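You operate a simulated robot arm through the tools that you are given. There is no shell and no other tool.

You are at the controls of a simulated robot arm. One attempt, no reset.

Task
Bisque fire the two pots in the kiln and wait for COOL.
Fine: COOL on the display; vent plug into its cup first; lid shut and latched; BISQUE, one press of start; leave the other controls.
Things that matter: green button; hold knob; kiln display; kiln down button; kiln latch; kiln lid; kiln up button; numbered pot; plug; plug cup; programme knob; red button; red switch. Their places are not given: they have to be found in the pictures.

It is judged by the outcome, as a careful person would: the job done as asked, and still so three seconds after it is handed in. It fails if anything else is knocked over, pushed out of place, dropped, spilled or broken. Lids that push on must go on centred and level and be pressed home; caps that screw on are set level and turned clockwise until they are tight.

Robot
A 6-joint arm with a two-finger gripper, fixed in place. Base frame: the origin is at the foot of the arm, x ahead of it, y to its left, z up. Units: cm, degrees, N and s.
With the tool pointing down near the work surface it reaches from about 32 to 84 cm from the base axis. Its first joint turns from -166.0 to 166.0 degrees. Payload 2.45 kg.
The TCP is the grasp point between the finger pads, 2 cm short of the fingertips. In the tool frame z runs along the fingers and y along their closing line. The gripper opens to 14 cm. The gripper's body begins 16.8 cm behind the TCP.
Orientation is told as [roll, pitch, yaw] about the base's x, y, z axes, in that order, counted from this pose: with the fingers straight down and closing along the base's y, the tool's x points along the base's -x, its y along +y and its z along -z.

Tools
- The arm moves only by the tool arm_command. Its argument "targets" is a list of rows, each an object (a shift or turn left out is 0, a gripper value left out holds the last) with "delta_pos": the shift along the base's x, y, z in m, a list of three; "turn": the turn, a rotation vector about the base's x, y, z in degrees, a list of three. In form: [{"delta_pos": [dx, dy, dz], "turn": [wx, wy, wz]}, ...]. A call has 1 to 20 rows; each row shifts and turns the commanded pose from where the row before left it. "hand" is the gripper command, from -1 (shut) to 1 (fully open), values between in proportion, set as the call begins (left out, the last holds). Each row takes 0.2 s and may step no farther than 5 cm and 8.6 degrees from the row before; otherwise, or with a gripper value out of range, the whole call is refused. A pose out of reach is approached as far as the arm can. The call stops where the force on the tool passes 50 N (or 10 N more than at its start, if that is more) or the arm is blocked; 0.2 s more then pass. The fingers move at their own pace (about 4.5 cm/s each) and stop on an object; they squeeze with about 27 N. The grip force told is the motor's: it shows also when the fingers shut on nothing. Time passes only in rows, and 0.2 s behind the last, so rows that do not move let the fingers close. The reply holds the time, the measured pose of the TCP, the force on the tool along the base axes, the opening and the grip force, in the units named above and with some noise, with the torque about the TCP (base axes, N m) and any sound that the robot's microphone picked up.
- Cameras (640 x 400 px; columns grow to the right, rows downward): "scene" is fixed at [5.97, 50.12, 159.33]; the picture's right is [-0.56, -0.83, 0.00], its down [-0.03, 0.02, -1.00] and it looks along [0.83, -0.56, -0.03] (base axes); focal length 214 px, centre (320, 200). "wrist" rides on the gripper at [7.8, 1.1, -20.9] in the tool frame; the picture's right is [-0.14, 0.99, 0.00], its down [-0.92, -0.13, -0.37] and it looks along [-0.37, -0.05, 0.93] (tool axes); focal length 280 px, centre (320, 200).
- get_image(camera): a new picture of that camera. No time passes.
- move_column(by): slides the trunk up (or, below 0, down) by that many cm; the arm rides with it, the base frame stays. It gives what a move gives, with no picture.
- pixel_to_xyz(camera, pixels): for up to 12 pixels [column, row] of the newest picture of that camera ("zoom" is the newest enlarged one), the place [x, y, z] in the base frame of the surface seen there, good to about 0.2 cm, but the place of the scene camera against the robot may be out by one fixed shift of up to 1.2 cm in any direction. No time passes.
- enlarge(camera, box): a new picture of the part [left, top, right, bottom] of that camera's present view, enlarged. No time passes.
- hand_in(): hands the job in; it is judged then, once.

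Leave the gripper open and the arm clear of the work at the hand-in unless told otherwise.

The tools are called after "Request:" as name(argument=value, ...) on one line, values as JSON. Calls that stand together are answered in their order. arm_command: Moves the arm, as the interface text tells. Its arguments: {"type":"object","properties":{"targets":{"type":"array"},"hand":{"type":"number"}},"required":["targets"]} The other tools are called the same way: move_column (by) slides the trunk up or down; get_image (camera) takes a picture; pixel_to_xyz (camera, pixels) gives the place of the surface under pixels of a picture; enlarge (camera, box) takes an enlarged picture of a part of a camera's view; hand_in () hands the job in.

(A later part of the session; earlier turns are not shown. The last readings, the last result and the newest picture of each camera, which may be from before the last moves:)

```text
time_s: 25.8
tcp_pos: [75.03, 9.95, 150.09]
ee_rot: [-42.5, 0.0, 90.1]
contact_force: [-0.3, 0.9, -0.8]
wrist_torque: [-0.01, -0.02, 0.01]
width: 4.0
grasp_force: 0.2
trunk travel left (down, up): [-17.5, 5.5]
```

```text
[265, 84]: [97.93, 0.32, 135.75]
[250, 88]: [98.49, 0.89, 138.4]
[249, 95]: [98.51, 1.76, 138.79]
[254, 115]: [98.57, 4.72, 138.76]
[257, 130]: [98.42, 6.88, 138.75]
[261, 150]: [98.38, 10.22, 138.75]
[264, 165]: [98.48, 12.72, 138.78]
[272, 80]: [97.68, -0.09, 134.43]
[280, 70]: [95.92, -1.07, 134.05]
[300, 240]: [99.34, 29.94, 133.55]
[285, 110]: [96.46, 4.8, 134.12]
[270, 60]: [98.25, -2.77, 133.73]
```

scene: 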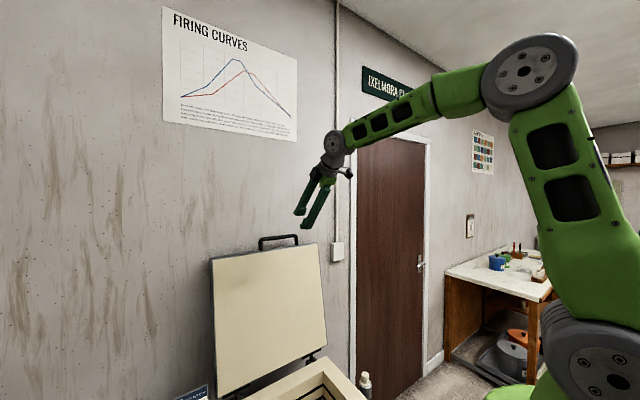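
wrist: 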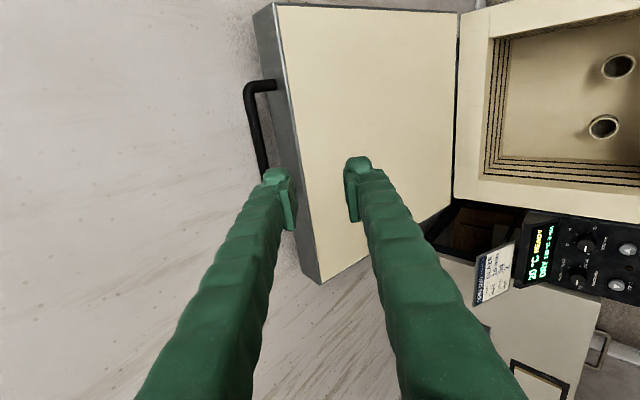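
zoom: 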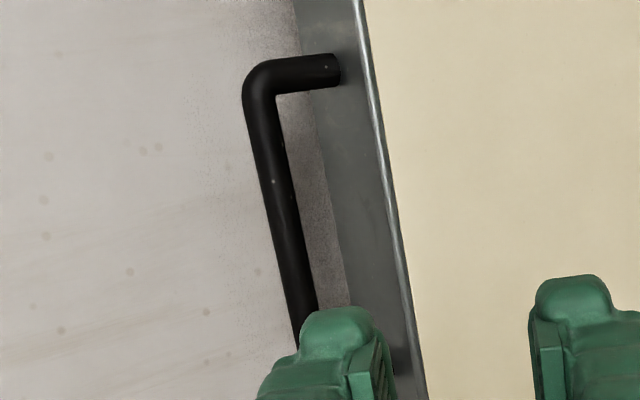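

The bar's centre is about (98.9,9.95,138.4), radius 0.7. I'll move to 8 cm short of it along the tool axis.

Request:
arm_command(targets=[{"delta_pos": [0.037, 0, -0.0116]}, {"delta_pos": [0.037, 0, -0.0116]}, {"delta_pos": [0.037, 0, -0.0116]}, {"delta_pos": [0.037, 0, -0.0116]}, {"delta_pos": [0.037, 0, -0.0116]}, {}])

Request:
get_image(camera="wrist")

Request:
get_image(camera="scene")

```text
time_s: 27.2
tcp_pos: [93.42, 10.05, 144.71]
ee_rot: [-42.3, -0.1, 90.1]
contact_force: [-0.6, -0.8, -0.4]
wrist_torque: [-0.03, -0.01, 0.02]
width: 3.99
grasp_force: 0.0
trunk travel left (down, up): [-17.5, 5.5]
```

```text
taken
```

wrist: 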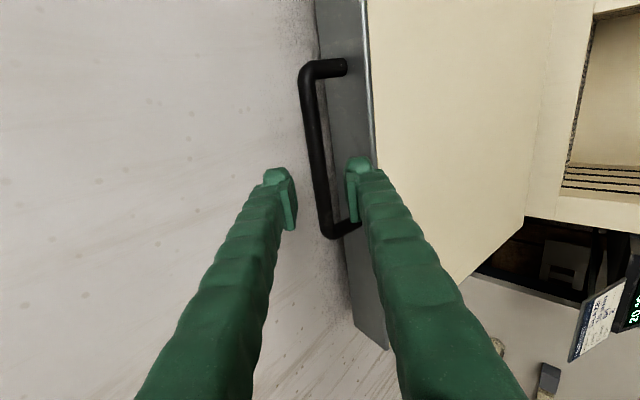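

```text
taken
```

scene: 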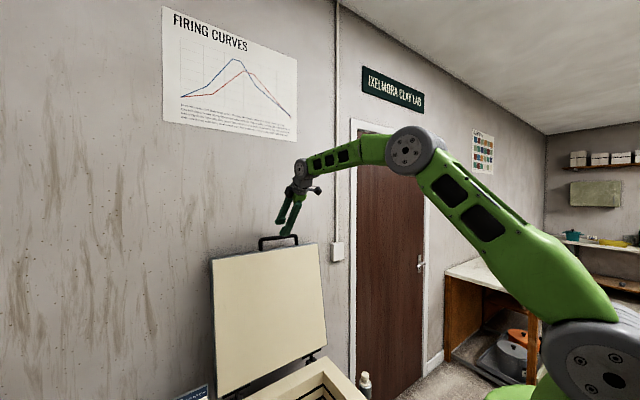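

The bar lies on the tool's axis (column ≈320, between the fingertips). Advancing to straddle it.

Request:
arm_command(targets=[{"delta_pos": [0.012, 0, -0.0136]}, {"delta_pos": [0.012, 0, -0.0136]}, {"delta_pos": [0.012, 0, -0.0136]}, {"delta_pos": [0.01, 0, -0.0112]}, {"delta_pos": [0.006, -0.001, -0.0067]}, {}])

Request:
get_image(camera="wrist")

Request:
enlarge(camera="scene", box=[220, 160, 360, 260])

```text
time_s: 28.6
tcp_pos: [98.72, 9.91, 138.27]
ee_rot: [-42.4, 0.0, 90.1]
contact_force: [-0.1, 0.0, 0.4]
wrist_torque: [-0.04, -0.02, 0.02]
width: 3.99
grasp_force: 0.0
trunk travel left (down, up): [-17.5, 5.5]
```

```text
taken
```

wrist: 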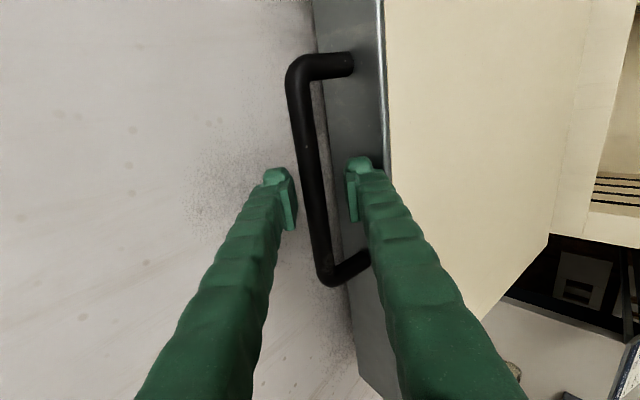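

```text
4.00 times, centred on (290, 210) of scene
```

zoom: 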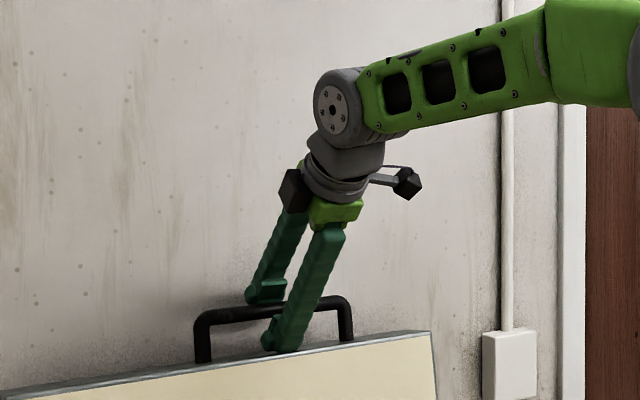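

The bar is between the fingers. Closing on it.

Request:
arm_command(hand=-1, targets=[{}, {}, {}, {}])

Request:
get_image(camera="wrist")

Request:
pixel_to_xyz(camera="wrist", pixels=[[318, 230], [305, 120], [312, 185]])

```text
time_s: 29.6
tcp_pos: [98.87, 9.82, 138.47]
ee_rot: [-42.6, -0.1, 90.1]
contact_force: [5.9, -0.1, 9.9]
wrist_torque: [-0.4, -0.07, 0.47]
width: 1.37
grasp_force: 40.0
trunk travel left (down, up): [-17.5, 5.5]
```

```text
taken
```

wrist: 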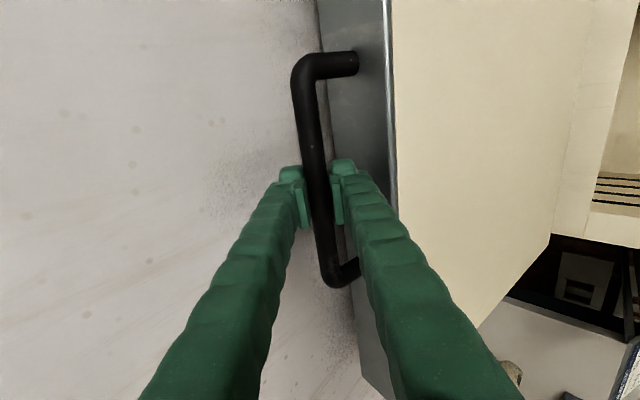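

```text
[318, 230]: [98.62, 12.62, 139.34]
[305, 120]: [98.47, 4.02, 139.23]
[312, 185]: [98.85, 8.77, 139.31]
```

The grip is on the 1.4 cm bar. I'll start swinging the lid along an arc about the hinge (90,83.7), in small steps, watching the force.

Request:
arm_command(targets=[{"delta_pos": [-0.0105, 0, 0.0017], "turn": [0, 0.5, 0]}, {"delta_pos": [-0.0105, 0, 0.0014], "turn": [0, 0.5, 0]}, {"delta_pos": [-0.0105, 0, 0.0012], "turn": [0, 0.5, 0]}, {"delta_pos": [-0.0105, 0, 0.001], "turn": [0, 0.5, 0]}])

```text
time_s: 30.6
tcp_pos: [94.42, 9.84, 138.91]
ee_rot: [-40.5, 0.0, 90.0]
contact_force: [3.8, -2.6, 16.3]
wrist_torque: [-0.35, -0.02, 0.38]
width: 1.34
grasp_force: 40.1
trunk travel left (down, up): [-17.5, 5.5]
```

The lid moves freely. The force shows the bar pushing up about 16 N, so I'll ride a touch higher as it passes the vertical.

Request:
arm_command(targets=[{"delta_pos": [-0.012, 0, 0.002], "turn": [0, 0.5, 0]}, {"delta_pos": [-0.012, 0, 0.0012], "turn": [0, 0.5, 0]}, {"delta_pos": [-0.012, 0, 0.0004], "turn": [0, 0.5, 0]}, {"delta_pos": [-0.012, 0, 0.0], "turn": [0, 0.5, 0]}])

```text
time_s: 31.6
tcp_pos: [89.47, 9.88, 139.09]
ee_rot: [-38.3, 0.0, 90.1]
contact_force: [1.3, -1.9, 12.6]
wrist_torque: [-0.45, 0.08, 0.13]
width: 1.34
grasp_force: 39.8
trunk travel left (down, up): [-17.5, 5.5]
```

Request:
arm_command(targets=[{"delta_pos": [-0.0155, 0, 0.001], "turn": [0, 0.65, 0]}, {"delta_pos": [-0.0155, 0, -0.0006], "turn": [0, 0.65, 0]}, {"delta_pos": [-0.0155, 0, -0.0011], "turn": [0, 0.65, 0]}, {"delta_pos": [-0.0155, 0, -0.0016], "turn": [0, 0.65, 0]}, {"delta_pos": [-0.0155, 0, -0.002], "turn": [0, 0.65, 0]}, {"delta_pos": [-0.0155, 0, -0.0025], "turn": [0, 0.65, 0]}])

```text
time_s: 33.0
tcp_pos: [80.39, 9.83, 138.32]
ee_rot: [-34.3, 0.1, 90.1]
contact_force: [1.6, -1.7, -3.3]
wrist_torque: [-0.02, 0.28, 0.26]
width: 1.33
grasp_force: 40.5
trunk travel left (down, up): [-17.5, 5.5]
```

The arc model fits within 2 mm. Continuing the swing.

Request:
arm_command(targets=[{"delta_pos": [-0.025, 0, -0.0044], "turn": [0, 1.07, 0]}, {"delta_pos": [-0.0235, 0, -0.0057], "turn": [0, 1.07, 0]}, {"delta_pos": [-0.0233, 0, -0.0068], "turn": [0, 1.07, 0]}, {"delta_pos": [-0.0229, 0, -0.0078], "turn": [0, 1.07, 0]}])

Request:
get_image(camera="scene")

```text
time_s: 34.0
tcp_pos: [70.84, 9.8, 135.83]
ee_rot: [-30.1, -0.1, 90.0]
contact_force: [1.4, -10.3, -1.5]
wrist_torque: [-0.28, 0.26, -0.02]
width: 1.37
grasp_force: 40.1
trunk travel left (down, up): [-17.5, 5.5]
```

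```text
taken
```

scene: 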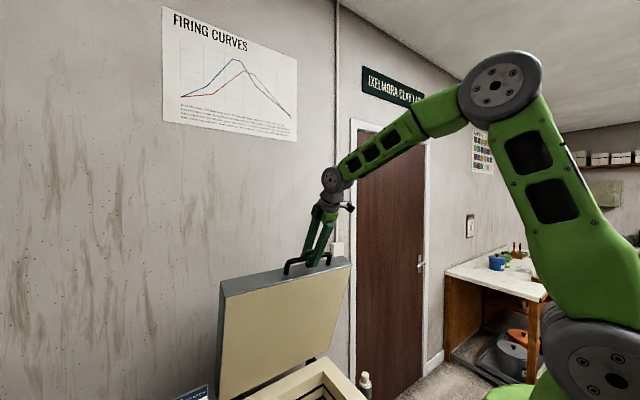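

The lid follows well. There is a −10 N sideways force, so I'll ease 1 mm toward −y and continue.

Request:
arm_command(targets=[{"delta_pos": [-0.0226, -0.001, -0.0087], "turn": [0, 1.07, 0]}, {"delta_pos": [-0.0222, 0, -0.0098], "turn": [0, 1.07, 0]}, {"delta_pos": [-0.0217, 0, -0.0107], "turn": [0, 1.07, 0]}, {"delta_pos": [-0.0212, 0, -0.0117], "turn": [0, 1.07, 0]}])

```text
time_s: 35.0
tcp_pos: [62.08, 9.96, 131.84]
ee_rot: [-26.0, -0.1, 90.2]
contact_force: [0.4, 0.9, 2.9]
wrist_torque: [0.1, 0.24, -0.1]
width: 1.34
grasp_force: 39.6
trunk travel left (down, up): [-17.5, 5.5]
```

Request:
arm_command(targets=[{"delta_pos": [-0.0205, 0, -0.0125], "turn": [0, 1.07, 0]}, {"delta_pos": [-0.0201, 0, -0.0135], "turn": [0, 1.07, 0]}, {"delta_pos": [-0.0196, 0, -0.0143], "turn": [0, 1.07, 0]}, {"delta_pos": [-0.0188, 0, -0.0151], "turn": [0, 1.07, 0]}])

Request:
arm_command(targets=[{"delta_pos": [-0.0183, 0, -0.016], "turn": [0, 1.07, 0]}, {"delta_pos": [-0.0174, 0, -0.0168], "turn": [0, 1.07, 0]}, {"delta_pos": [-0.0168, 0, -0.0174], "turn": [0, 1.07, 0]}, {"delta_pos": [-0.016, 0, -0.0183], "turn": [0, 1.07, 0]}])

Request:
get_image(camera="wrist")

Request:
get_image(camera="scene")

```text
time_s: 36.0
tcp_pos: [54.21, 9.89, 126.24]
ee_rot: [-21.4, 0.0, 90.1]
contact_force: [0.2, 1.2, -0.5]
wrist_torque: [-0.16, 0.14, -0.35]
width: 1.33
grasp_force: 39.6
trunk travel left (down, up): [-17.5, 5.5]
```

```text
time_s: 37.0
tcp_pos: [47.39, 9.87, 119.36]
ee_rot: [-17.4, -0.1, 90.1]
contact_force: [5.8, 4.4, -5.9]
wrist_torque: [-0.4, 0.16, -0.61]
width: 1.34
grasp_force: 39.9
trunk travel left (down, up): [-17.5, 5.5]
```

```text
taken
```

wrist: 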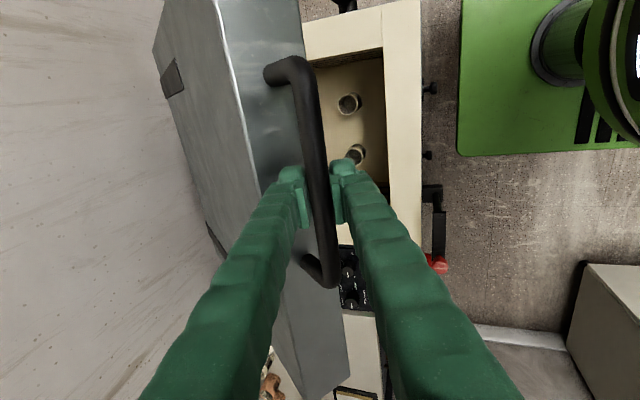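

```text
taken
```

scene: 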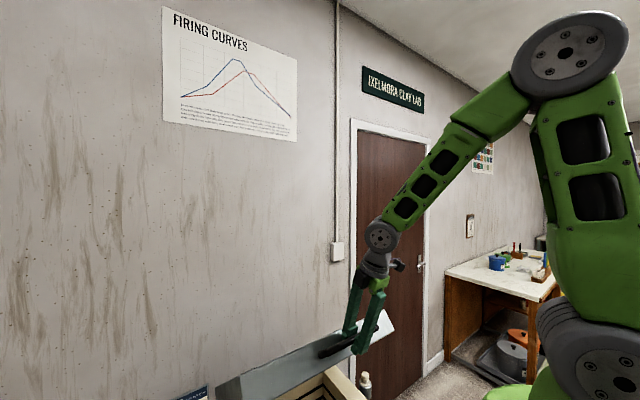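

Request:
arm_command(targets=[{"delta_pos": [-0.0151, 0, -0.0187], "turn": [0, 1.07, 0]}, {"delta_pos": [-0.0143, 0, -0.0196], "turn": [0, 1.07, 0]}, {"delta_pos": [-0.0135, 0, -0.0201], "turn": [0, 1.07, 0]}, {"delta_pos": [-0.0125, 0, -0.0207], "turn": [0, 1.07, 0]}])

Request:
arm_command(targets=[{"delta_pos": [-0.0117, 0, -0.0213], "turn": [0, 1.07, 0]}, {"delta_pos": [-0.0107, 0, -0.0216], "turn": [0, 1.07, 0]}, {"delta_pos": [-0.0098, 0, -0.0222], "turn": [0, 1.07, 0]}, {"delta_pos": [-0.0087, 0, -0.0226], "turn": [0, 1.07, 0]}])

Request:
get_image(camera="wrist")

Request:
get_image(camera="scene")

```text
time_s: 38.0
tcp_pos: [41.93, 9.82, 111.85]
ee_rot: [-12.6, 0.2, 90.0]
contact_force: [-18.5, 3.5, 7.5]
wrist_torque: [-0.86, 0.2, -0.72]
width: 1.35
grasp_force: 39.6
out of reach, approached as far as the arm can: row 4
trunk travel left (down, up): [-17.5, 5.5]
```

```text
time_s: 38.5
tcp_pos: [40.85, 9.79, 109.2]
ee_rot: [-10.5, 0.9, 89.6]
contact_force: [-22.6, 4.2, 7.3]
wrist_torque: [-1.1, 0.03, -0.52]
width: 1.31
grasp_force: 39.8
out of reach, approached as far as the arm can: row 1, 2
trunk travel left (down, up): [-17.5, 5.5]
stopped in row 2: the force on the tool passed its limit at 76 N (the readings are from after the stop); the commanded pose is now the measured one
```

```text
taken
```

wrist: 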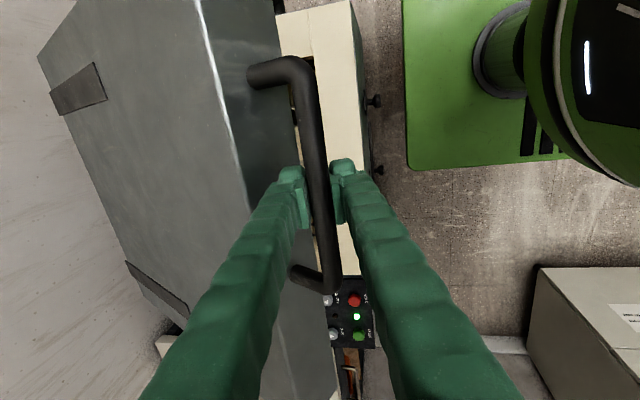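

```text
taken
```

scene: 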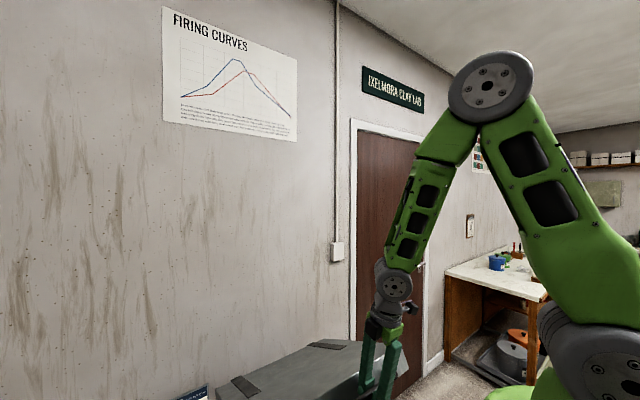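

The arm is at its near reach limit: the wrist comes too close to the shoulder. The lid is about 28° from shut and still gripped. I'll rotate the tool about the bar so the wrist leans outward over the lid, freeing the elbow, and correct the small misalignment.

Request:
arm_command(targets=[{"turn": [0.3, 2.5, 0.2]}, {"turn": [0.3, 2.5, 0.2]}, {"turn": [0.3, 2.5, 0]}, {"turn": [0, 2.5, 0]}, {}])

```text
time_s: 39.7
tcp_pos: [40.88, 9.86, 109.43]
ee_rot: [-0.7, -0.2, 90.1]
contact_force: [-30.0, 7.2, 14.3]
wrist_torque: [0.32, -0.16, -0.74]
width: 1.28
grasp_force: 39.9
trunk travel left (down, up): [-17.5, 5.5]
```

The tool is now vertical. The force points outward along the lid, so I'll shift 3 mm outward and continue tilting.

Request:
arm_command(targets=[{"delta_pos": [-0.0015, 0, 0.0007], "turn": [0, 2.5, 0]}, {"delta_pos": [-0.0012, 0, 0.0007], "turn": [0, 2.5, 0]}, {"turn": [0, 2.5, 0]}, {"turn": [0, 2.5, 0]}, {}])

```text
time_s: 40.9
tcp_pos: [40.93, 9.8, 109.45]
ee_rot: [9.1, -0.4, 90.2]
contact_force: [-16.8, -6.7, 6.4]
wrist_torque: [-0.22, -0.13, -0.79]
width: 1.29
grasp_force: 39.8
trunk travel left (down, up): [-17.5, 5.5]
```

Request:
arm_command(targets=[{"delta_pos": [-0.008, -0.0005, -0.0108], "turn": [0, 1.2, 0]}, {"delta_pos": [-0.0065, 0, -0.0115], "turn": [0, 1.2, 0]}, {"delta_pos": [-0.0052, 0, -0.0111], "turn": [0, 1.2, 0]}, {"delta_pos": [-0.0049, 0, -0.0111], "turn": [0, 1.2, 0]}])

```text
time_s: 41.9
tcp_pos: [38.73, 9.79, 104.83]
ee_rot: [14.1, -0.4, 90.0]
contact_force: [-0.3, -8.4, -4.3]
wrist_torque: [-0.71, 0.31, -0.69]
width: 1.26
grasp_force: 39.3
trunk travel left (down, up): [-17.5, 5.5]
```

Request:
arm_command(targets=[{"delta_pos": [-0.005, -0.0005, -0.0107], "turn": [0, 0.5, 0]}, {"delta_pos": [-0.0046, 0, -0.0108], "turn": [0, 0.5, 0]}, {"delta_pos": [-0.004, 0, -0.0114]}, {"delta_pos": [-0.0038, 0, -0.0115]}, {"delta_pos": [-0.0035, 0, -0.0116]}, {"delta_pos": [-0.0033, 0, -0.0117]}])

Request:
get_image(camera="wrist")

Request:
get_image(camera="scene")

```text
time_s: 43.3
tcp_pos: [36.27, 9.86, 98.19]
ee_rot: [15.0, -0.5, 90.0]
contact_force: [-1.2, 6.8, -4.1]
wrist_torque: [-0.56, 0.19, -0.79]
width: 1.28
grasp_force: 39.1
trunk travel left (down, up): [-17.5, 5.5]
```

```text
taken
```

wrist: 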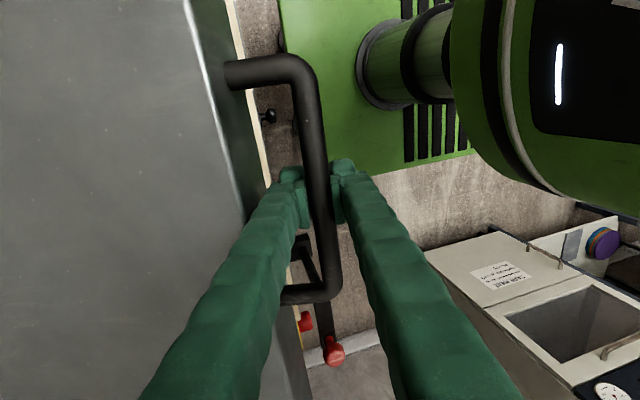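

```text
taken
```

scene: 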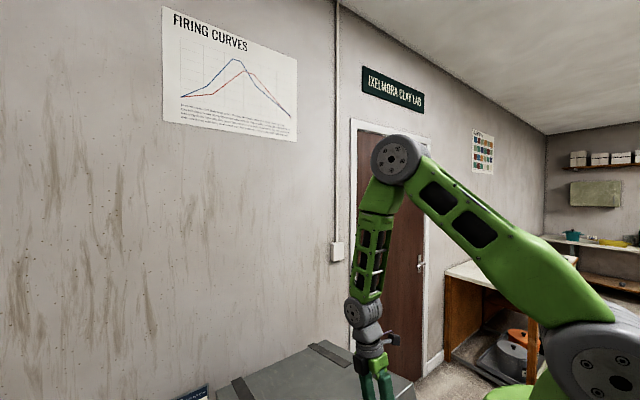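

Continuing down gently, easing the tilt back a little.

Request:
arm_command(targets=[{"delta_pos": [-0.003, 0, -0.0117], "turn": [0, -0.5, 0]}, {"delta_pos": [-0.0027, 0, -0.0118], "turn": [0, -0.5, 0]}, {"delta_pos": [-0.0025, 0, -0.0118], "turn": [0, -0.5, 0]}, {"delta_pos": [-0.0023, 0, -0.0119], "turn": [0, -0.5, 0]}, {"delta_pos": [-0.0019, 0, -0.012], "turn": [0, -0.5, 0]}, {"delta_pos": [-0.0017, 0, -0.012], "turn": [0, -0.5, 0]}])

Request:
arm_command(targets=[{"delta_pos": [-0.0014, 0, -0.012], "turn": [0, -0.5, 0]}, {"delta_pos": [-0.0013, 0, -0.012], "turn": [0, -0.5, 0]}])

Request:
get_image(camera="wrist")

```text
time_s: 44.7
tcp_pos: [34.71, 9.86, 91.05]
ee_rot: [12.1, -0.4, 90.1]
contact_force: [-3.5, 7.6, -3.5]
wrist_torque: [-0.53, 0.24, -0.82]
width: 1.3
grasp_force: 39.5
trunk travel left (down, up): [-17.5, 5.5]
```

```text
time_s: 45.3
tcp_pos: [34.27, 9.75, 88.67]
ee_rot: [10.9, -0.4, 90.1]
contact_force: [-7.3, 1.8, -5.4]
wrist_torque: [-0.12, 0.04, -0.98]
width: 1.28
grasp_force: 39.5
trunk travel left (down, up): [-17.5, 5.5]
```

```text
taken
```

wrist: 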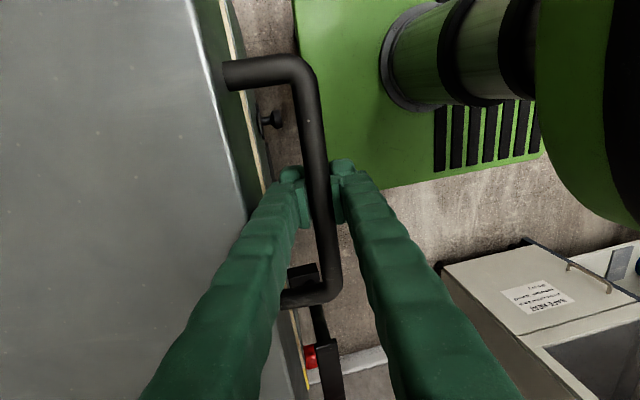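

About 5.5 cm above shut. I'll keep lowering with smaller steps until I feel the rim.

Request:
arm_command(targets=[{"delta_pos": [-0.001, 0, -0.012]}, {"delta_pos": [-0.0005, 0, -0.012]}, {"delta_pos": [0, 0, -0.008]}])

Request:
arm_command(targets=[{"delta_pos": [0, 0, -0.005]}, {"delta_pos": [0, 0, -0.005]}, {"delta_pos": [0, 0, -0.005]}])

Request:
arm_command(targets=[{"delta_pos": [0, 0, -0.003]}, {"delta_pos": [0, 0, -0.003]}])

```text
time_s: 46.1
tcp_pos: [34.18, 9.85, 85.42]
ee_rot: [11.1, -0.3, 90.1]
contact_force: [-20.6, -1.9, -3.7]
wrist_torque: [0.17, -0.13, -1.01]
width: 1.26
grasp_force: 39.1
trunk travel left (down, up): [-17.5, 5.5]
```

```text
time_s: 46.9
tcp_pos: [34.05, 9.81, 83.96]
ee_rot: [11.2, -0.2, 90.2]
contact_force: [-26.2, 0.0, -2.8]
wrist_torque: [-0.26, -0.24, -0.92]
width: 1.26
grasp_force: 39.4
trunk travel left (down, up): [-17.5, 5.5]
```

```text
time_s: 47.5
tcp_pos: [34.17, 9.82, 83.23]
ee_rot: [11.1, -0.3, 90.1]
contact_force: [-30.0, -0.5, -4.4]
wrist_torque: [-0.07, -0.32, -0.8]
width: 1.27
grasp_force: 39.3
trunk travel left (down, up): [-17.5, 5.5]
```

The bar is pulling 30 N toward −x, so I'll shift 3 mm that way and keep lowering.

Request:
arm_command(targets=[{"delta_pos": [-0.003, 0, 0]}, {"delta_pos": [0, 0, -0.003]}, {"delta_pos": [0, 0, -0.003]}])

Request:
get_image(camera="wrist")

Request:
get_image(camera="scene")

```text
time_s: 48.3
tcp_pos: [34.19, 9.63, 82.75]
ee_rot: [11.4, -0.3, 90.1]
contact_force: [-23.4, 0.6, -2.4]
wrist_torque: [0.38, -0.27, -0.93]
width: 1.28
grasp_force: 39.2
trunk travel left (down, up): [-17.5, 5.5]
```

```text
taken
```

wrist: 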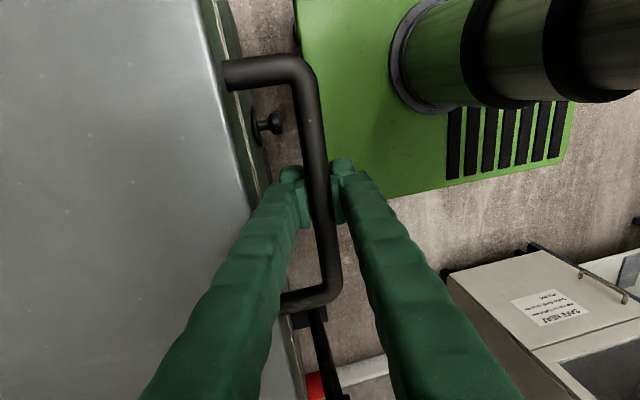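

```text
taken
```

scene: 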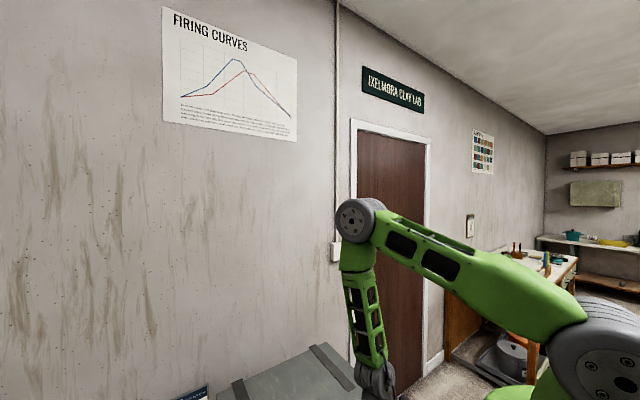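

Nearly shut. I'll check the lid's top plane from this view, then lower further.

Request:
pixel_to_xyz(camera="wrist", pixels=[[20, 50], [20, 350], [150, 50], [150, 300], [205, 50], [240, 180], [312, 120], [238, 75], [225, 20], [60, 200]])

Request:
enlarge(camera="wrist", box=[180, 0, 340, 180])

Request:
arm_command(targets=[{"delta_pos": [0, 0, -0.002]}, {"delta_pos": [0, 0, -0.002]}, {}])

```text
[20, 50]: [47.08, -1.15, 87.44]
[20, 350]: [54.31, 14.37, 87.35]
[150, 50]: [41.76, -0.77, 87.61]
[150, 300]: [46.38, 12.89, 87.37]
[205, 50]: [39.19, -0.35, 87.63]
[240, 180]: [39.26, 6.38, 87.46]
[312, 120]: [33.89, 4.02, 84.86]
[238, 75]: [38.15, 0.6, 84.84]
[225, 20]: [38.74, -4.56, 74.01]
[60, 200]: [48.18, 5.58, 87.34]
```

```text
2.22 times, centred on (260, 90) of wrist
```

zoom: 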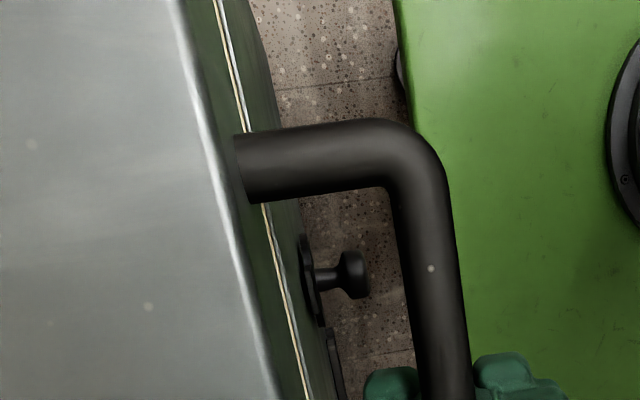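

```text
time_s: 49.1
tcp_pos: [34.12, 9.91, 82.56]
ee_rot: [11.4, -0.4, 90.1]
contact_force: [-16.5, -1.7, 35.3]
wrist_torque: [-0.24, -0.18, -0.73]
width: 1.26
grasp_force: 39.3
trunk travel left (down, up): [-17.5, 5.5]
```

35 N upward: the lid rests on its rim (top at z≈87.4, level). I'll open the fingers to 4 cm and check.

Request:
arm_command(hand=-0.43, targets=[{}, {}, {}, {}])

Request:
get_image(camera="wrist")

Request:
pixel_to_xyz(camera="wrist", pixels=[[20, 50], [20, 350], [150, 50], [150, 300], [205, 50], [240, 180], [312, 120], [60, 200]])

```text
time_s: 50.1
tcp_pos: [34.03, 9.85, 82.42]
ee_rot: [11.5, -0.3, 90.1]
contact_force: [-24.5, 2.7, -3.0]
wrist_torque: [-0.12, -1.0, -0.16]
width: 2.91
grasp_force: 0.2
trunk travel left (down, up): [-17.5, 5.5]
```

```text
taken
```

wrist: 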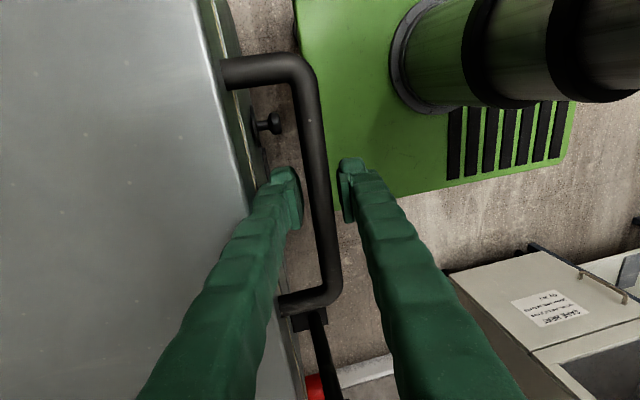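

```text
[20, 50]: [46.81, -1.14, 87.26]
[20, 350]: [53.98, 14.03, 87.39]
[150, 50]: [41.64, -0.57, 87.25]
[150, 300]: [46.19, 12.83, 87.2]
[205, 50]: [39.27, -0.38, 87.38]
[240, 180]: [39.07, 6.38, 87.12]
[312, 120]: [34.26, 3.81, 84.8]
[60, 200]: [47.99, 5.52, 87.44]
```

The lid top is level at z≈87.3. The finger inside the loop is touching the lid's edge (width stopped at 2.9, −24 N in x), so I'll shift 5 mm toward −x and withdraw along the tool axis.

Request:
arm_command(hand=-0.55, targets=[{"delta_pos": [-0.003, 0, 0]}, {"delta_pos": [-0.002, 0, 0]}, {}])

```text
time_s: 50.9
tcp_pos: [34.25, 9.93, 82.5]
ee_rot: [11.3, -0.4, 90.2]
contact_force: [-12.0, -7.3, 3.3]
wrist_torque: [0.27, -0.71, -0.53]
width: 2.6
grasp_force: 0.0
out of reach, approached as far as the arm can: row 1, 2
trunk travel left (down, up): [-17.5, 5.5]
```

The arm cannot go farther in −x here. I'll narrow the opening to about 2.2 cm, which clears both the bar and the lid edge, and slide out along the tool axis.

Request:
arm_command(hand=-0.69, targets=[{}, {}])

```text
time_s: 51.5
tcp_pos: [34.46, 10.13, 82.51]
ee_rot: [11.4, -0.3, 90.1]
contact_force: [-2.2, 1.3, 1.5]
wrist_torque: [-0.03, -0.14, 0.02]
width: 2.11
grasp_force: 0.0
trunk travel left (down, up): [-17.5, 5.5]
```

Request:
arm_command(targets=[{"delta_pos": [0.006, 0, 0.005]}, {"delta_pos": [0.001, 0, 0.005]}, {"delta_pos": [0.0019, 0, 0.0098]}])

Request:
get_image(camera="wrist")

```text
time_s: 52.3
tcp_pos: [34.6, 10.01, 84.68]
ee_rot: [11.4, -0.5, 90.1]
contact_force: [-37.2, 6.3, -0.6]
wrist_torque: [0.0, -1.06, -0.48]
width: 2.16
grasp_force: 0.1
trunk travel left (down, up): [-17.5, 5.5]
```

```text
taken
```

wrist: 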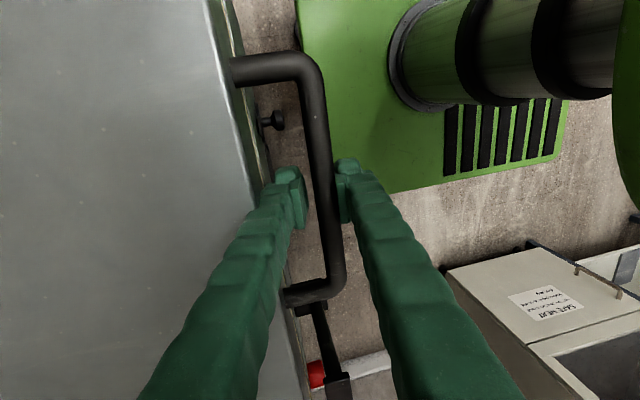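

I'm a few mm too far +x (−37 N against the lid edge). I'll move back 5 mm and withdraw along the tool axis.

Request:
arm_command(targets=[{"delta_pos": [-0.003, 0, 0]}, {"delta_pos": [-0.002, 0, 0]}, {}])

```text
time_s: 53.1
tcp_pos: [34.55, 9.93, 84.69]
ee_rot: [10.8, -0.3, 90.1]
contact_force: [-23.2, 0.1, -2.6]
wrist_torque: [0.03, -0.62, -0.32]
width: 2.22
grasp_force: 0.6
trunk travel left (down, up): [-17.5, 5.5]
```

Request:
arm_command(targets=[{"delta_pos": [-0.003, 0, 0]}, {"delta_pos": [-0.002, 0, 0]}, {}])

```text
time_s: 53.9
tcp_pos: [34.3, 10.16, 84.52]
ee_rot: [10.9, -0.5, 90.1]
contact_force: [0.3, 0.4, 0.8]
wrist_torque: [0.01, 0.02, 0.04]
width: 2.19
grasp_force: 0.1
trunk travel left (down, up): [-17.5, 5.5]
```

Free of contact now. Withdrawing upward.

Request:
arm_command(targets=[{"delta_pos": [0.001, 0, 0.0098]}, {"delta_pos": [0.0015, 0, 0.0098]}, {"delta_pos": [0.0019, 0, 0.0098]}])

Request:
get_image(camera="wrist")

```text
time_s: 54.7
tcp_pos: [34.58, 10.06, 87.42]
ee_rot: [11.1, -0.3, 90.0]
contact_force: [0.2, -0.7, -1.2]
wrist_torque: [-0.04, 0.0, 0.02]
width: 2.19
grasp_force: 0.0
trunk travel left (down, up): [-17.5, 5.5]
```

```text
taken
```

wrist: 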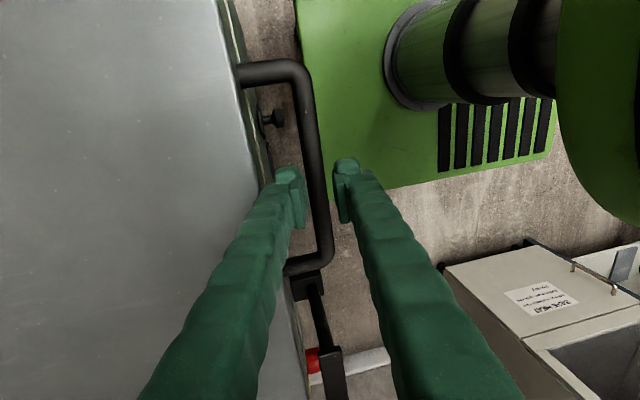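

The tips have cleared the bar. I'll rise well above the lid, moving out in +x, then look at the latch.

Request:
arm_command(targets=[{"delta_pos": [0.0019, 0, 0.0098]}, {"delta_pos": [0.004, 0, 0.02]}, {"delta_pos": [0.01, 0, 0.03]}, {"delta_pos": [0.015, 0, 0.03]}, {"delta_pos": [0.015, 0, 0.03]}, {"delta_pos": [0.015, 0, 0.03]}, {"delta_pos": [0.015, 0, 0.04]}, {"delta_pos": [0.015, 0, 0.04]}, {}])

Request:
get_image(camera="wrist")

Request:
get_image(camera="scene")

```text
time_s: 56.7
tcp_pos: [43.66, 9.78, 110.58]
ee_rot: [11.0, -0.4, 90.1]
contact_force: [-0.5, 0.1, -0.3]
wrist_torque: [0.01, 0.01, -0.01]
width: 2.18
grasp_force: 0.0
trunk travel left (down, up): [-17.5, 5.5]
```

```text
taken
```

wrist: 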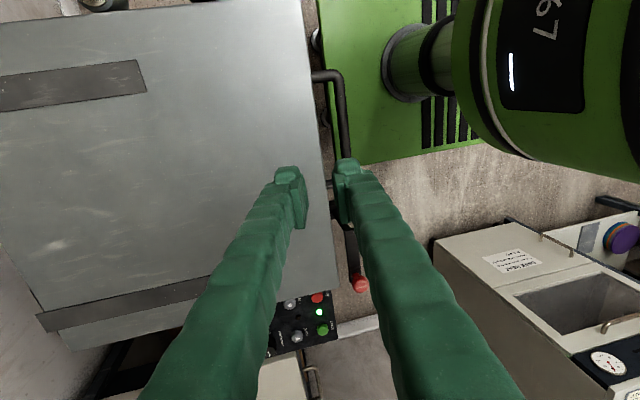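

```text
taken
```

scene: 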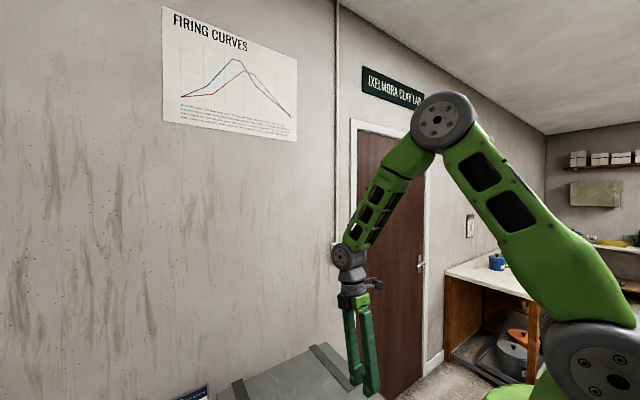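

The lid is shut. I'll square the tool, yaw back to 0 and move over the latch for a close look.

Request:
arm_command(targets=[{"turn": [0.4, -5.5, 0], "delta_pos": [0.01, 0, 0.03]}, {"turn": [0, -5.5, 0], "delta_pos": [0.005, 0, 0.03]}, {"turn": [0, 0, -8.18], "delta_pos": [0, 0.018, 0]}, {"turn": [0, 0, -8.18], "delta_pos": [0, 0.018, 0]}, {"turn": [0, 0, -8.18], "delta_pos": [0, 0.018, 0]}, {"turn": [0, 0, -8.18], "delta_pos": [0, 0.018, 0]}, {"turn": [0, 0, -8.18], "delta_pos": [0, 0.018, 0]}, {"turn": [0, 0, -8.18], "delta_pos": [0, 0.018, 0]}, {"turn": [0, 0, -8.18], "delta_pos": [0, 0.018, 0]}, {"turn": [0, 0, -8.18], "delta_pos": [0, 0.018, 0]}, {"turn": [0, 0, -8.18], "delta_pos": [0, 0.018, 0]}, {"turn": [0, 0, -8.18], "delta_pos": [0, 0.018, 0]}, {"turn": [0, 0, -8.18], "delta_pos": [0, 0.018, 0]}, {}])

Request:
get_image(camera="wrist")

Request:
enlarge(camera="wrist", box=[200, 20, 440, 180])

```text
time_s: 59.7
tcp_pos: [45.22, 29.8, 116.3]
ee_rot: [-0.1, -0.8, 0.2]
contact_force: [-0.5, 0.6, -0.8]
wrist_torque: [0.02, -0.02, 0.01]
width: 2.16
grasp_force: 0.1
trunk travel left (down, up): [-17.5, 5.5]
```

```text
taken
```

wrist: 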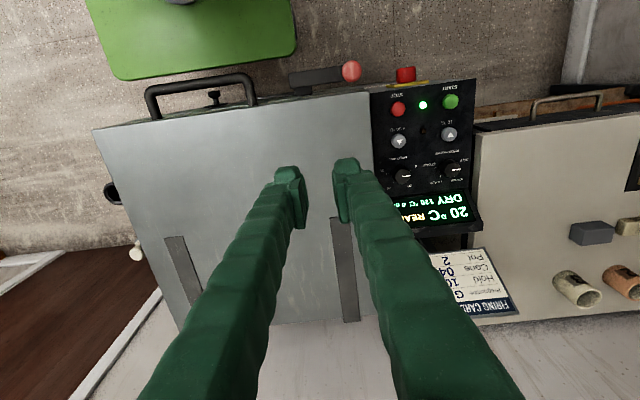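

```text
2.50 times, centred on (320, 100) of wrist
```

zoom: 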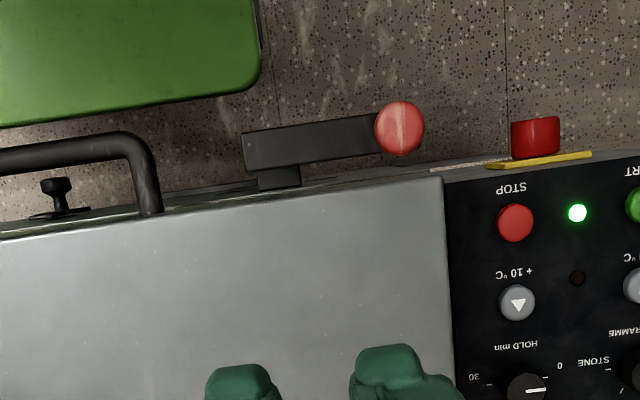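

The lever lies along y from a vertical pivot pin at y≈27 to a red ball at y≈36, just above lid height. It looks made to swing over the lid. I'll measure it closely.

Request:
pixel_to_xyz(camera="zoom", pixels=[[400, 127], [378, 127], [423, 127], [400, 104], [400, 150], [250, 150], [300, 135], [300, 155], [360, 120], [360, 145], [280, 178], [440, 185]])

Request:
enlarge(camera="wrist", box=[280, 50, 380, 110])

Request:
pixel_to_xyz(camera="wrist", pixels=[[343, 225], [350, 310], [175, 245], [350, 110], [355, 150], [372, 100], [330, 120], [290, 120]])

```text
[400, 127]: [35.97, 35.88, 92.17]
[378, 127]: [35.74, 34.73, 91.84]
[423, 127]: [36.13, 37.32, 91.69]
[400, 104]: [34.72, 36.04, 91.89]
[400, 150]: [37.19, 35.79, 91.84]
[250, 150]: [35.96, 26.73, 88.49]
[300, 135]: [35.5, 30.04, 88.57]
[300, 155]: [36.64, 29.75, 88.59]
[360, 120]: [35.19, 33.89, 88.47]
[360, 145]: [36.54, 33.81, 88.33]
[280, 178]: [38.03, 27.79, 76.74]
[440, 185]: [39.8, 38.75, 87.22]
```

```text
6.40 times, centred on (330, 80) of wrist
```

zoom: 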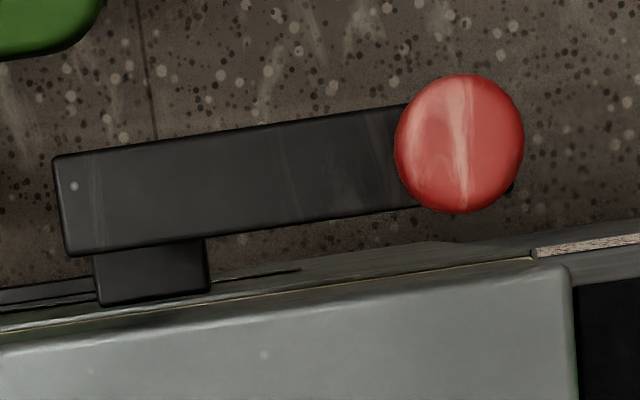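

```text
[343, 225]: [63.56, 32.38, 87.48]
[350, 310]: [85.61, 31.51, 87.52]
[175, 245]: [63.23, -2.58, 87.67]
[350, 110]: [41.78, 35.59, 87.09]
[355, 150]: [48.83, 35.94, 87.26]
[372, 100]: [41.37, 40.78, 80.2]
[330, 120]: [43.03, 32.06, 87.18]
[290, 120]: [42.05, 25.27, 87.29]
```

The knob's centre is (36.0,36.0), radius 1.35, from z≈88.5 to 92.2. The pivot is at about (36,27.3). I'll come down over the knob with tips just above the lever, at TCP z≈91.1.

Request:
arm_command(hand=-0.14, targets=[{"delta_pos": [-0.0184, 0.0124, -0.03], "turn": [0, 0, 0]}, {"delta_pos": [-0.0184, 0.0124, -0.03]}, {"delta_pos": [-0.0184, 0.0124, -0.03]}, {"delta_pos": [-0.0184, 0.0124, -0.03]}, {"delta_pos": [-0.0184, 0.0124, -0.03]}, {}])

Request:
get_image(camera="wrist")

Request:
pixel_to_xyz(camera="wrist", pixels=[[320, 165], [315, 150], [300, 170], [330, 160]])

```text
time_s: 61.1
tcp_pos: [35.8, 35.91, 101.38]
ee_rot: [0.0, -0.8, 0.2]
contact_force: [0.5, 1.0, -0.2]
wrist_torque: [0.02, 0.0, 0.02]
width: 6.02
grasp_force: 0.0
trunk travel left (down, up): [-17.5, 5.5]
```

```text
taken
```

wrist: 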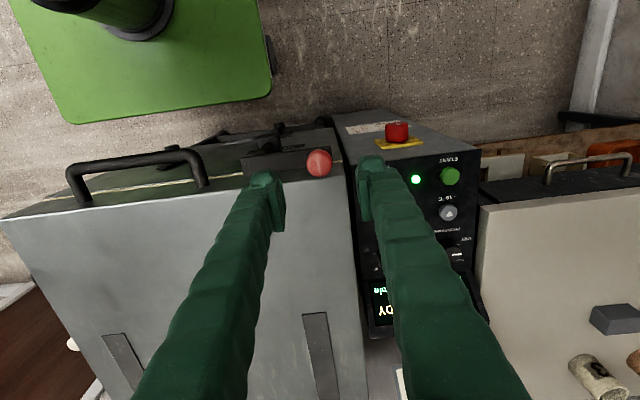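

```text
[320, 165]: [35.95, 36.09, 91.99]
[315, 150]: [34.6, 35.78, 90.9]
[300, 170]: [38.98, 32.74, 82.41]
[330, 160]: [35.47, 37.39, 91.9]
```

Centred over the knob (column 319). Descending and closing.

Request:
arm_command(targets=[{"delta_pos": [0.001, 0, -0.03]}, {"delta_pos": [0.001, 0, -0.03]}, {"delta_pos": [0, 0, -0.02]}, {"delta_pos": [0, 0, -0.015]}, {"delta_pos": [0, 0, -0.008]}])

Request:
arm_command(hand=-1, targets=[{}, {}, {}, {}])

Request:
get_image(camera="wrist")

```text
time_s: 62.3
tcp_pos: [36.14, 35.9, 91.14]
ee_rot: [-0.1, -0.7, 0.2]
contact_force: [-0.6, -0.4, 0.1]
wrist_torque: [-0.02, -0.02, -0.04]
width: 6.03
grasp_force: 0.1
trunk travel left (down, up): [-17.5, 5.5]
```

```text
time_s: 63.3
tcp_pos: [36.2, 36.0, 91.18]
ee_rot: [-0.1, -0.8, 0.2]
contact_force: [0.3, -3.2, -5.0]
wrist_torque: [-0.02, -0.01, -0.02]
width: 2.69
grasp_force: 42.1
trunk travel left (down, up): [-17.5, 5.5]
```

```text
taken
```

wrist: 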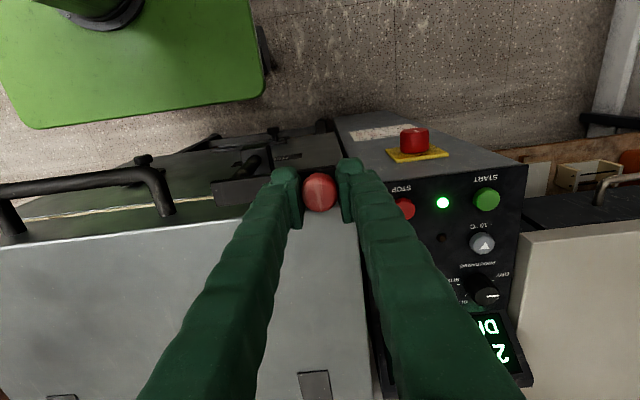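

The knob is held. I'll try a small swing toward +x about the pivot and read the force.

Request:
arm_command(targets=[{"delta_pos": [0.004, 0, 0]}, {"delta_pos": [0.004, 0, 0]}, {"delta_pos": [0.0035, -0.001, 0]}])

```text
time_s: 64.1
tcp_pos: [37.37, 35.86, 91.02]
ee_rot: [-0.2, -0.5, 0.2]
contact_force: [-8.0, -0.1, -37.2]
wrist_torque: [-0.1, 0.08, -0.59]
width: 2.58
grasp_force: 44.5
trunk travel left (down, up): [-17.5, 5.5]
```

The knob moved in x, but it pulls the tool down by 37 N. I'll look before going on.

Request:
enlarge(camera="wrist", box=[180, 110, 420, 260])

Request:
pixel_to_xyz(camera="zoom", pixels=[[370, 210], [110, 215], [180, 180], [200, 195], [95, 195], [250, 190], [150, 200]])

```text
2.67 times, centred on (300, 185) of wrist
```

zoom: 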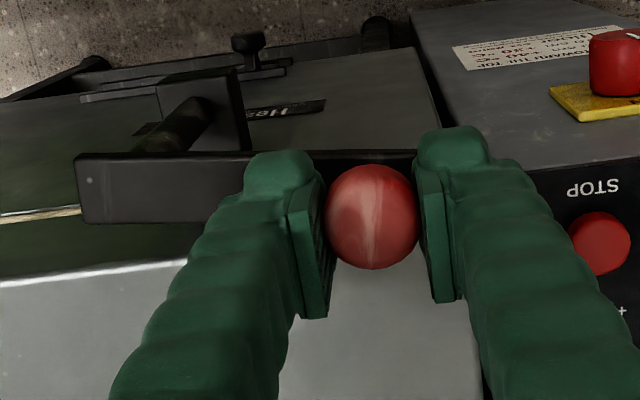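

```text
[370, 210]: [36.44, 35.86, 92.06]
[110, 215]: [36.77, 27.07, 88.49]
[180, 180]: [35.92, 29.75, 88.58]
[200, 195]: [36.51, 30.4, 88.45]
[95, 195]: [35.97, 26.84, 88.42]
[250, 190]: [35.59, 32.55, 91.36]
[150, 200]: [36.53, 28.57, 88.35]
```

The lever has barely turned (knob top only at x=36.4) and the pads slid over the knob. I'll release and look at the mechanism properly before forcing anything.

Request:
arm_command(hand=-0.14, targets=[{}, {}, {}])

Request:
arm_command(targets=[{"delta_pos": [0, 0, 0.03]}, {"delta_pos": [0, 0, 0.04]}, {"delta_pos": [0.0, -0.02, 0.04]}, {"delta_pos": [0, -0.04, 0.03]}, {"delta_pos": [0, -0.04, 0]}, {"delta_pos": [0, -0.04, 0]}, {"delta_pos": [0, -0.04, 0]}, {}])

Request:
get_image(camera="wrist")

Request:
enlarge(camera="wrist", box=[300, 80, 460, 200])

```text
time_s: 64.9
tcp_pos: [37.38, 35.89, 91.3]
ee_rot: [0.0, -0.9, 0.2]
contact_force: [-0.8, -0.7, 0.4]
wrist_torque: [0.02, 0.02, 0.02]
width: 6.03
grasp_force: 0.0
trunk travel left (down, up): [-17.5, 5.5]
```

```text
time_s: 66.7
tcp_pos: [37.26, 17.86, 105.24]
ee_rot: [0.0, -0.8, 0.3]
contact_force: [-0.4, -0.9, -0.3]
wrist_torque: [-0.03, 0.01, 0.04]
width: 6.03
grasp_force: 0.1
trunk travel left (down, up): [-17.5, 5.5]
```

```text
taken
```

wrist: 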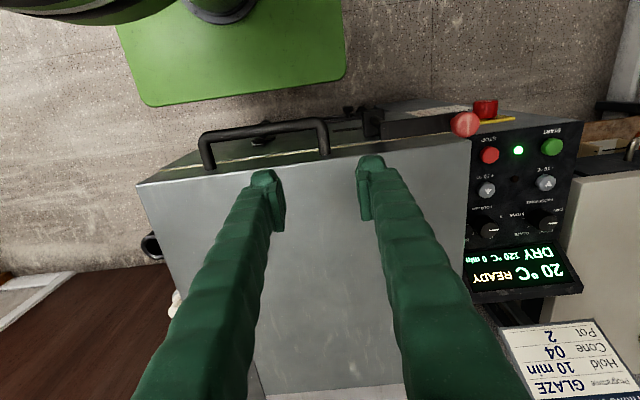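

```text
3.33 times, centred on (380, 140) of wrist
```

zoom: 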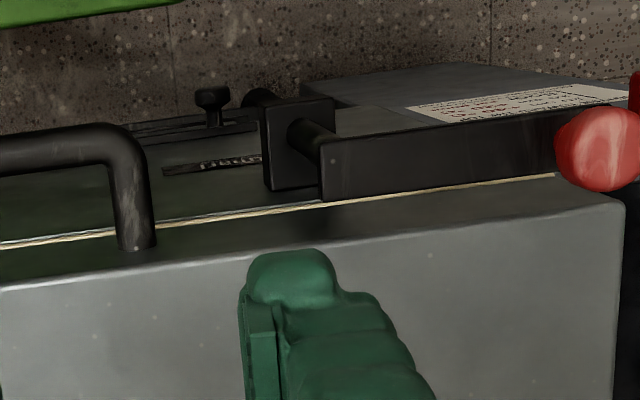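

Request:
pixel_to_xyz(camera="zoom", pixels=[[600, 135], [580, 150], [600, 180], [330, 145], [325, 195], [540, 115], [550, 170], [430, 130], [430, 185], [298, 130], [290, 175], [310, 140]])

Request:
enlarge(camera="wrist", box=[350, 95, 490, 155])

```text
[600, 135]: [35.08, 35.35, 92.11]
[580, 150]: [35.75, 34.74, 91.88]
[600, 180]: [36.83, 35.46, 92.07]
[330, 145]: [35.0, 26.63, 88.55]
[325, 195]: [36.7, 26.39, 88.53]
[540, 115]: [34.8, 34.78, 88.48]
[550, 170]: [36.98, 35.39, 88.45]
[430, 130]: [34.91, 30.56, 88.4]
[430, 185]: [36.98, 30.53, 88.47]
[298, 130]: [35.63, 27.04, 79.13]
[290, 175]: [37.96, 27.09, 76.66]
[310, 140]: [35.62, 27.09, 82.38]
```

```text
4.57 times, centred on (420, 125) of wrist
```

zoom: 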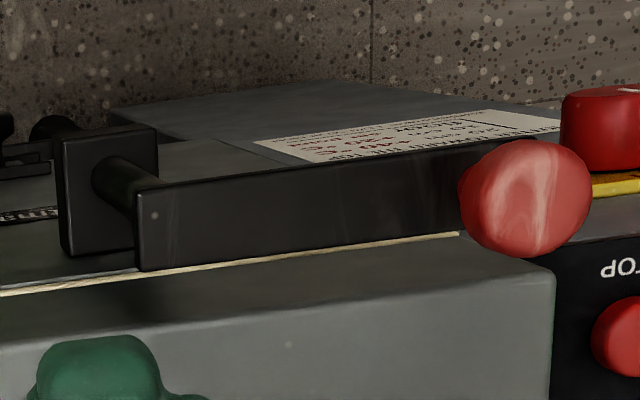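

The lever sits exactly as before (x 35–37 along its length). It turns about a vertical pin at (36,27.4), and in the held picture it had swung a few degrees, so gripping slips. I'll instead push the knob with shut fingers from its −x side, rotating the tool with the lever. First I'll move behind the knob.

Request:
arm_command(hand=-1, targets=[{"delta_pos": [0, 0.04, 0]}, {"delta_pos": [0, 0.04, 0]}, {"delta_pos": [-0.01, 0.04, 0]}, {"delta_pos": [-0.02, 0.04, 0]}, {"delta_pos": [-0.02, 0.021, 0]}, {"turn": [0, 0.8, 0]}, {}])

Request:
get_image(camera="wrist")

```text
time_s: 68.3
tcp_pos: [32.22, 35.96, 105.25]
ee_rot: [0.1, 0.0, 0.3]
contact_force: [0.3, -1.1, 0.0]
wrist_torque: [0.0, 0.01, -0.06]
width: 0.01
grasp_force: 26.7
trunk travel left (down, up): [-17.5, 5.5]
```

```text
taken
```

wrist: 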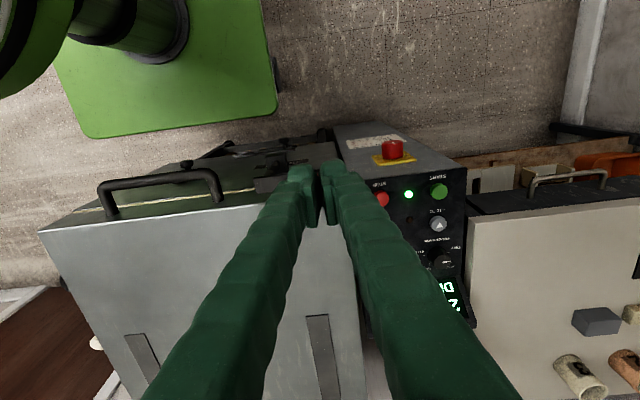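

Now descending behind the knob to z≈90.3.

Request:
arm_command(targets=[{"delta_pos": [0, 0, -0.04]}, {"delta_pos": [0, 0, -0.04]}, {"delta_pos": [0, 0, -0.04]}, {"delta_pos": [0, 0, -0.02]}, {"delta_pos": [0, 0, -0.0095]}, {}])

Request:
arm_command(targets=[{"delta_pos": [0.005, 0, 0]}, {"delta_pos": [0.005, 0, 0]}, {}])

Request:
enlarge(camera="wrist", box=[200, 110, 440, 260])

```text
time_s: 69.7
tcp_pos: [32.25, 35.94, 90.13]
ee_rot: [0.0, -0.1, 0.3]
contact_force: [0.6, -0.1, 0.5]
wrist_torque: [-0.04, 0.0, 0.02]
width: 0.01
grasp_force: 27.2
trunk travel left (down, up): [-17.5, 5.5]
```

```text
time_s: 70.5
tcp_pos: [33.29, 36.01, 90.35]
ee_rot: [0.0, 0.0, 0.2]
contact_force: [-0.3, 0.5, 0.2]
wrist_torque: [0.02, 0.02, -0.03]
width: 0.02
grasp_force: 26.8
trunk travel left (down, up): [-17.5, 5.5]
```

```text
2.67 times, centred on (320, 185) of wrist
```

zoom: 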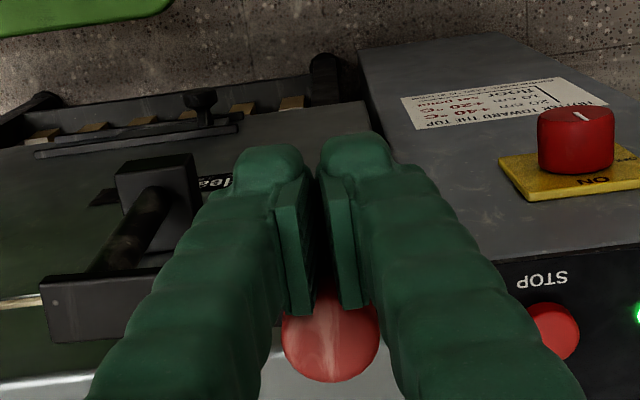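

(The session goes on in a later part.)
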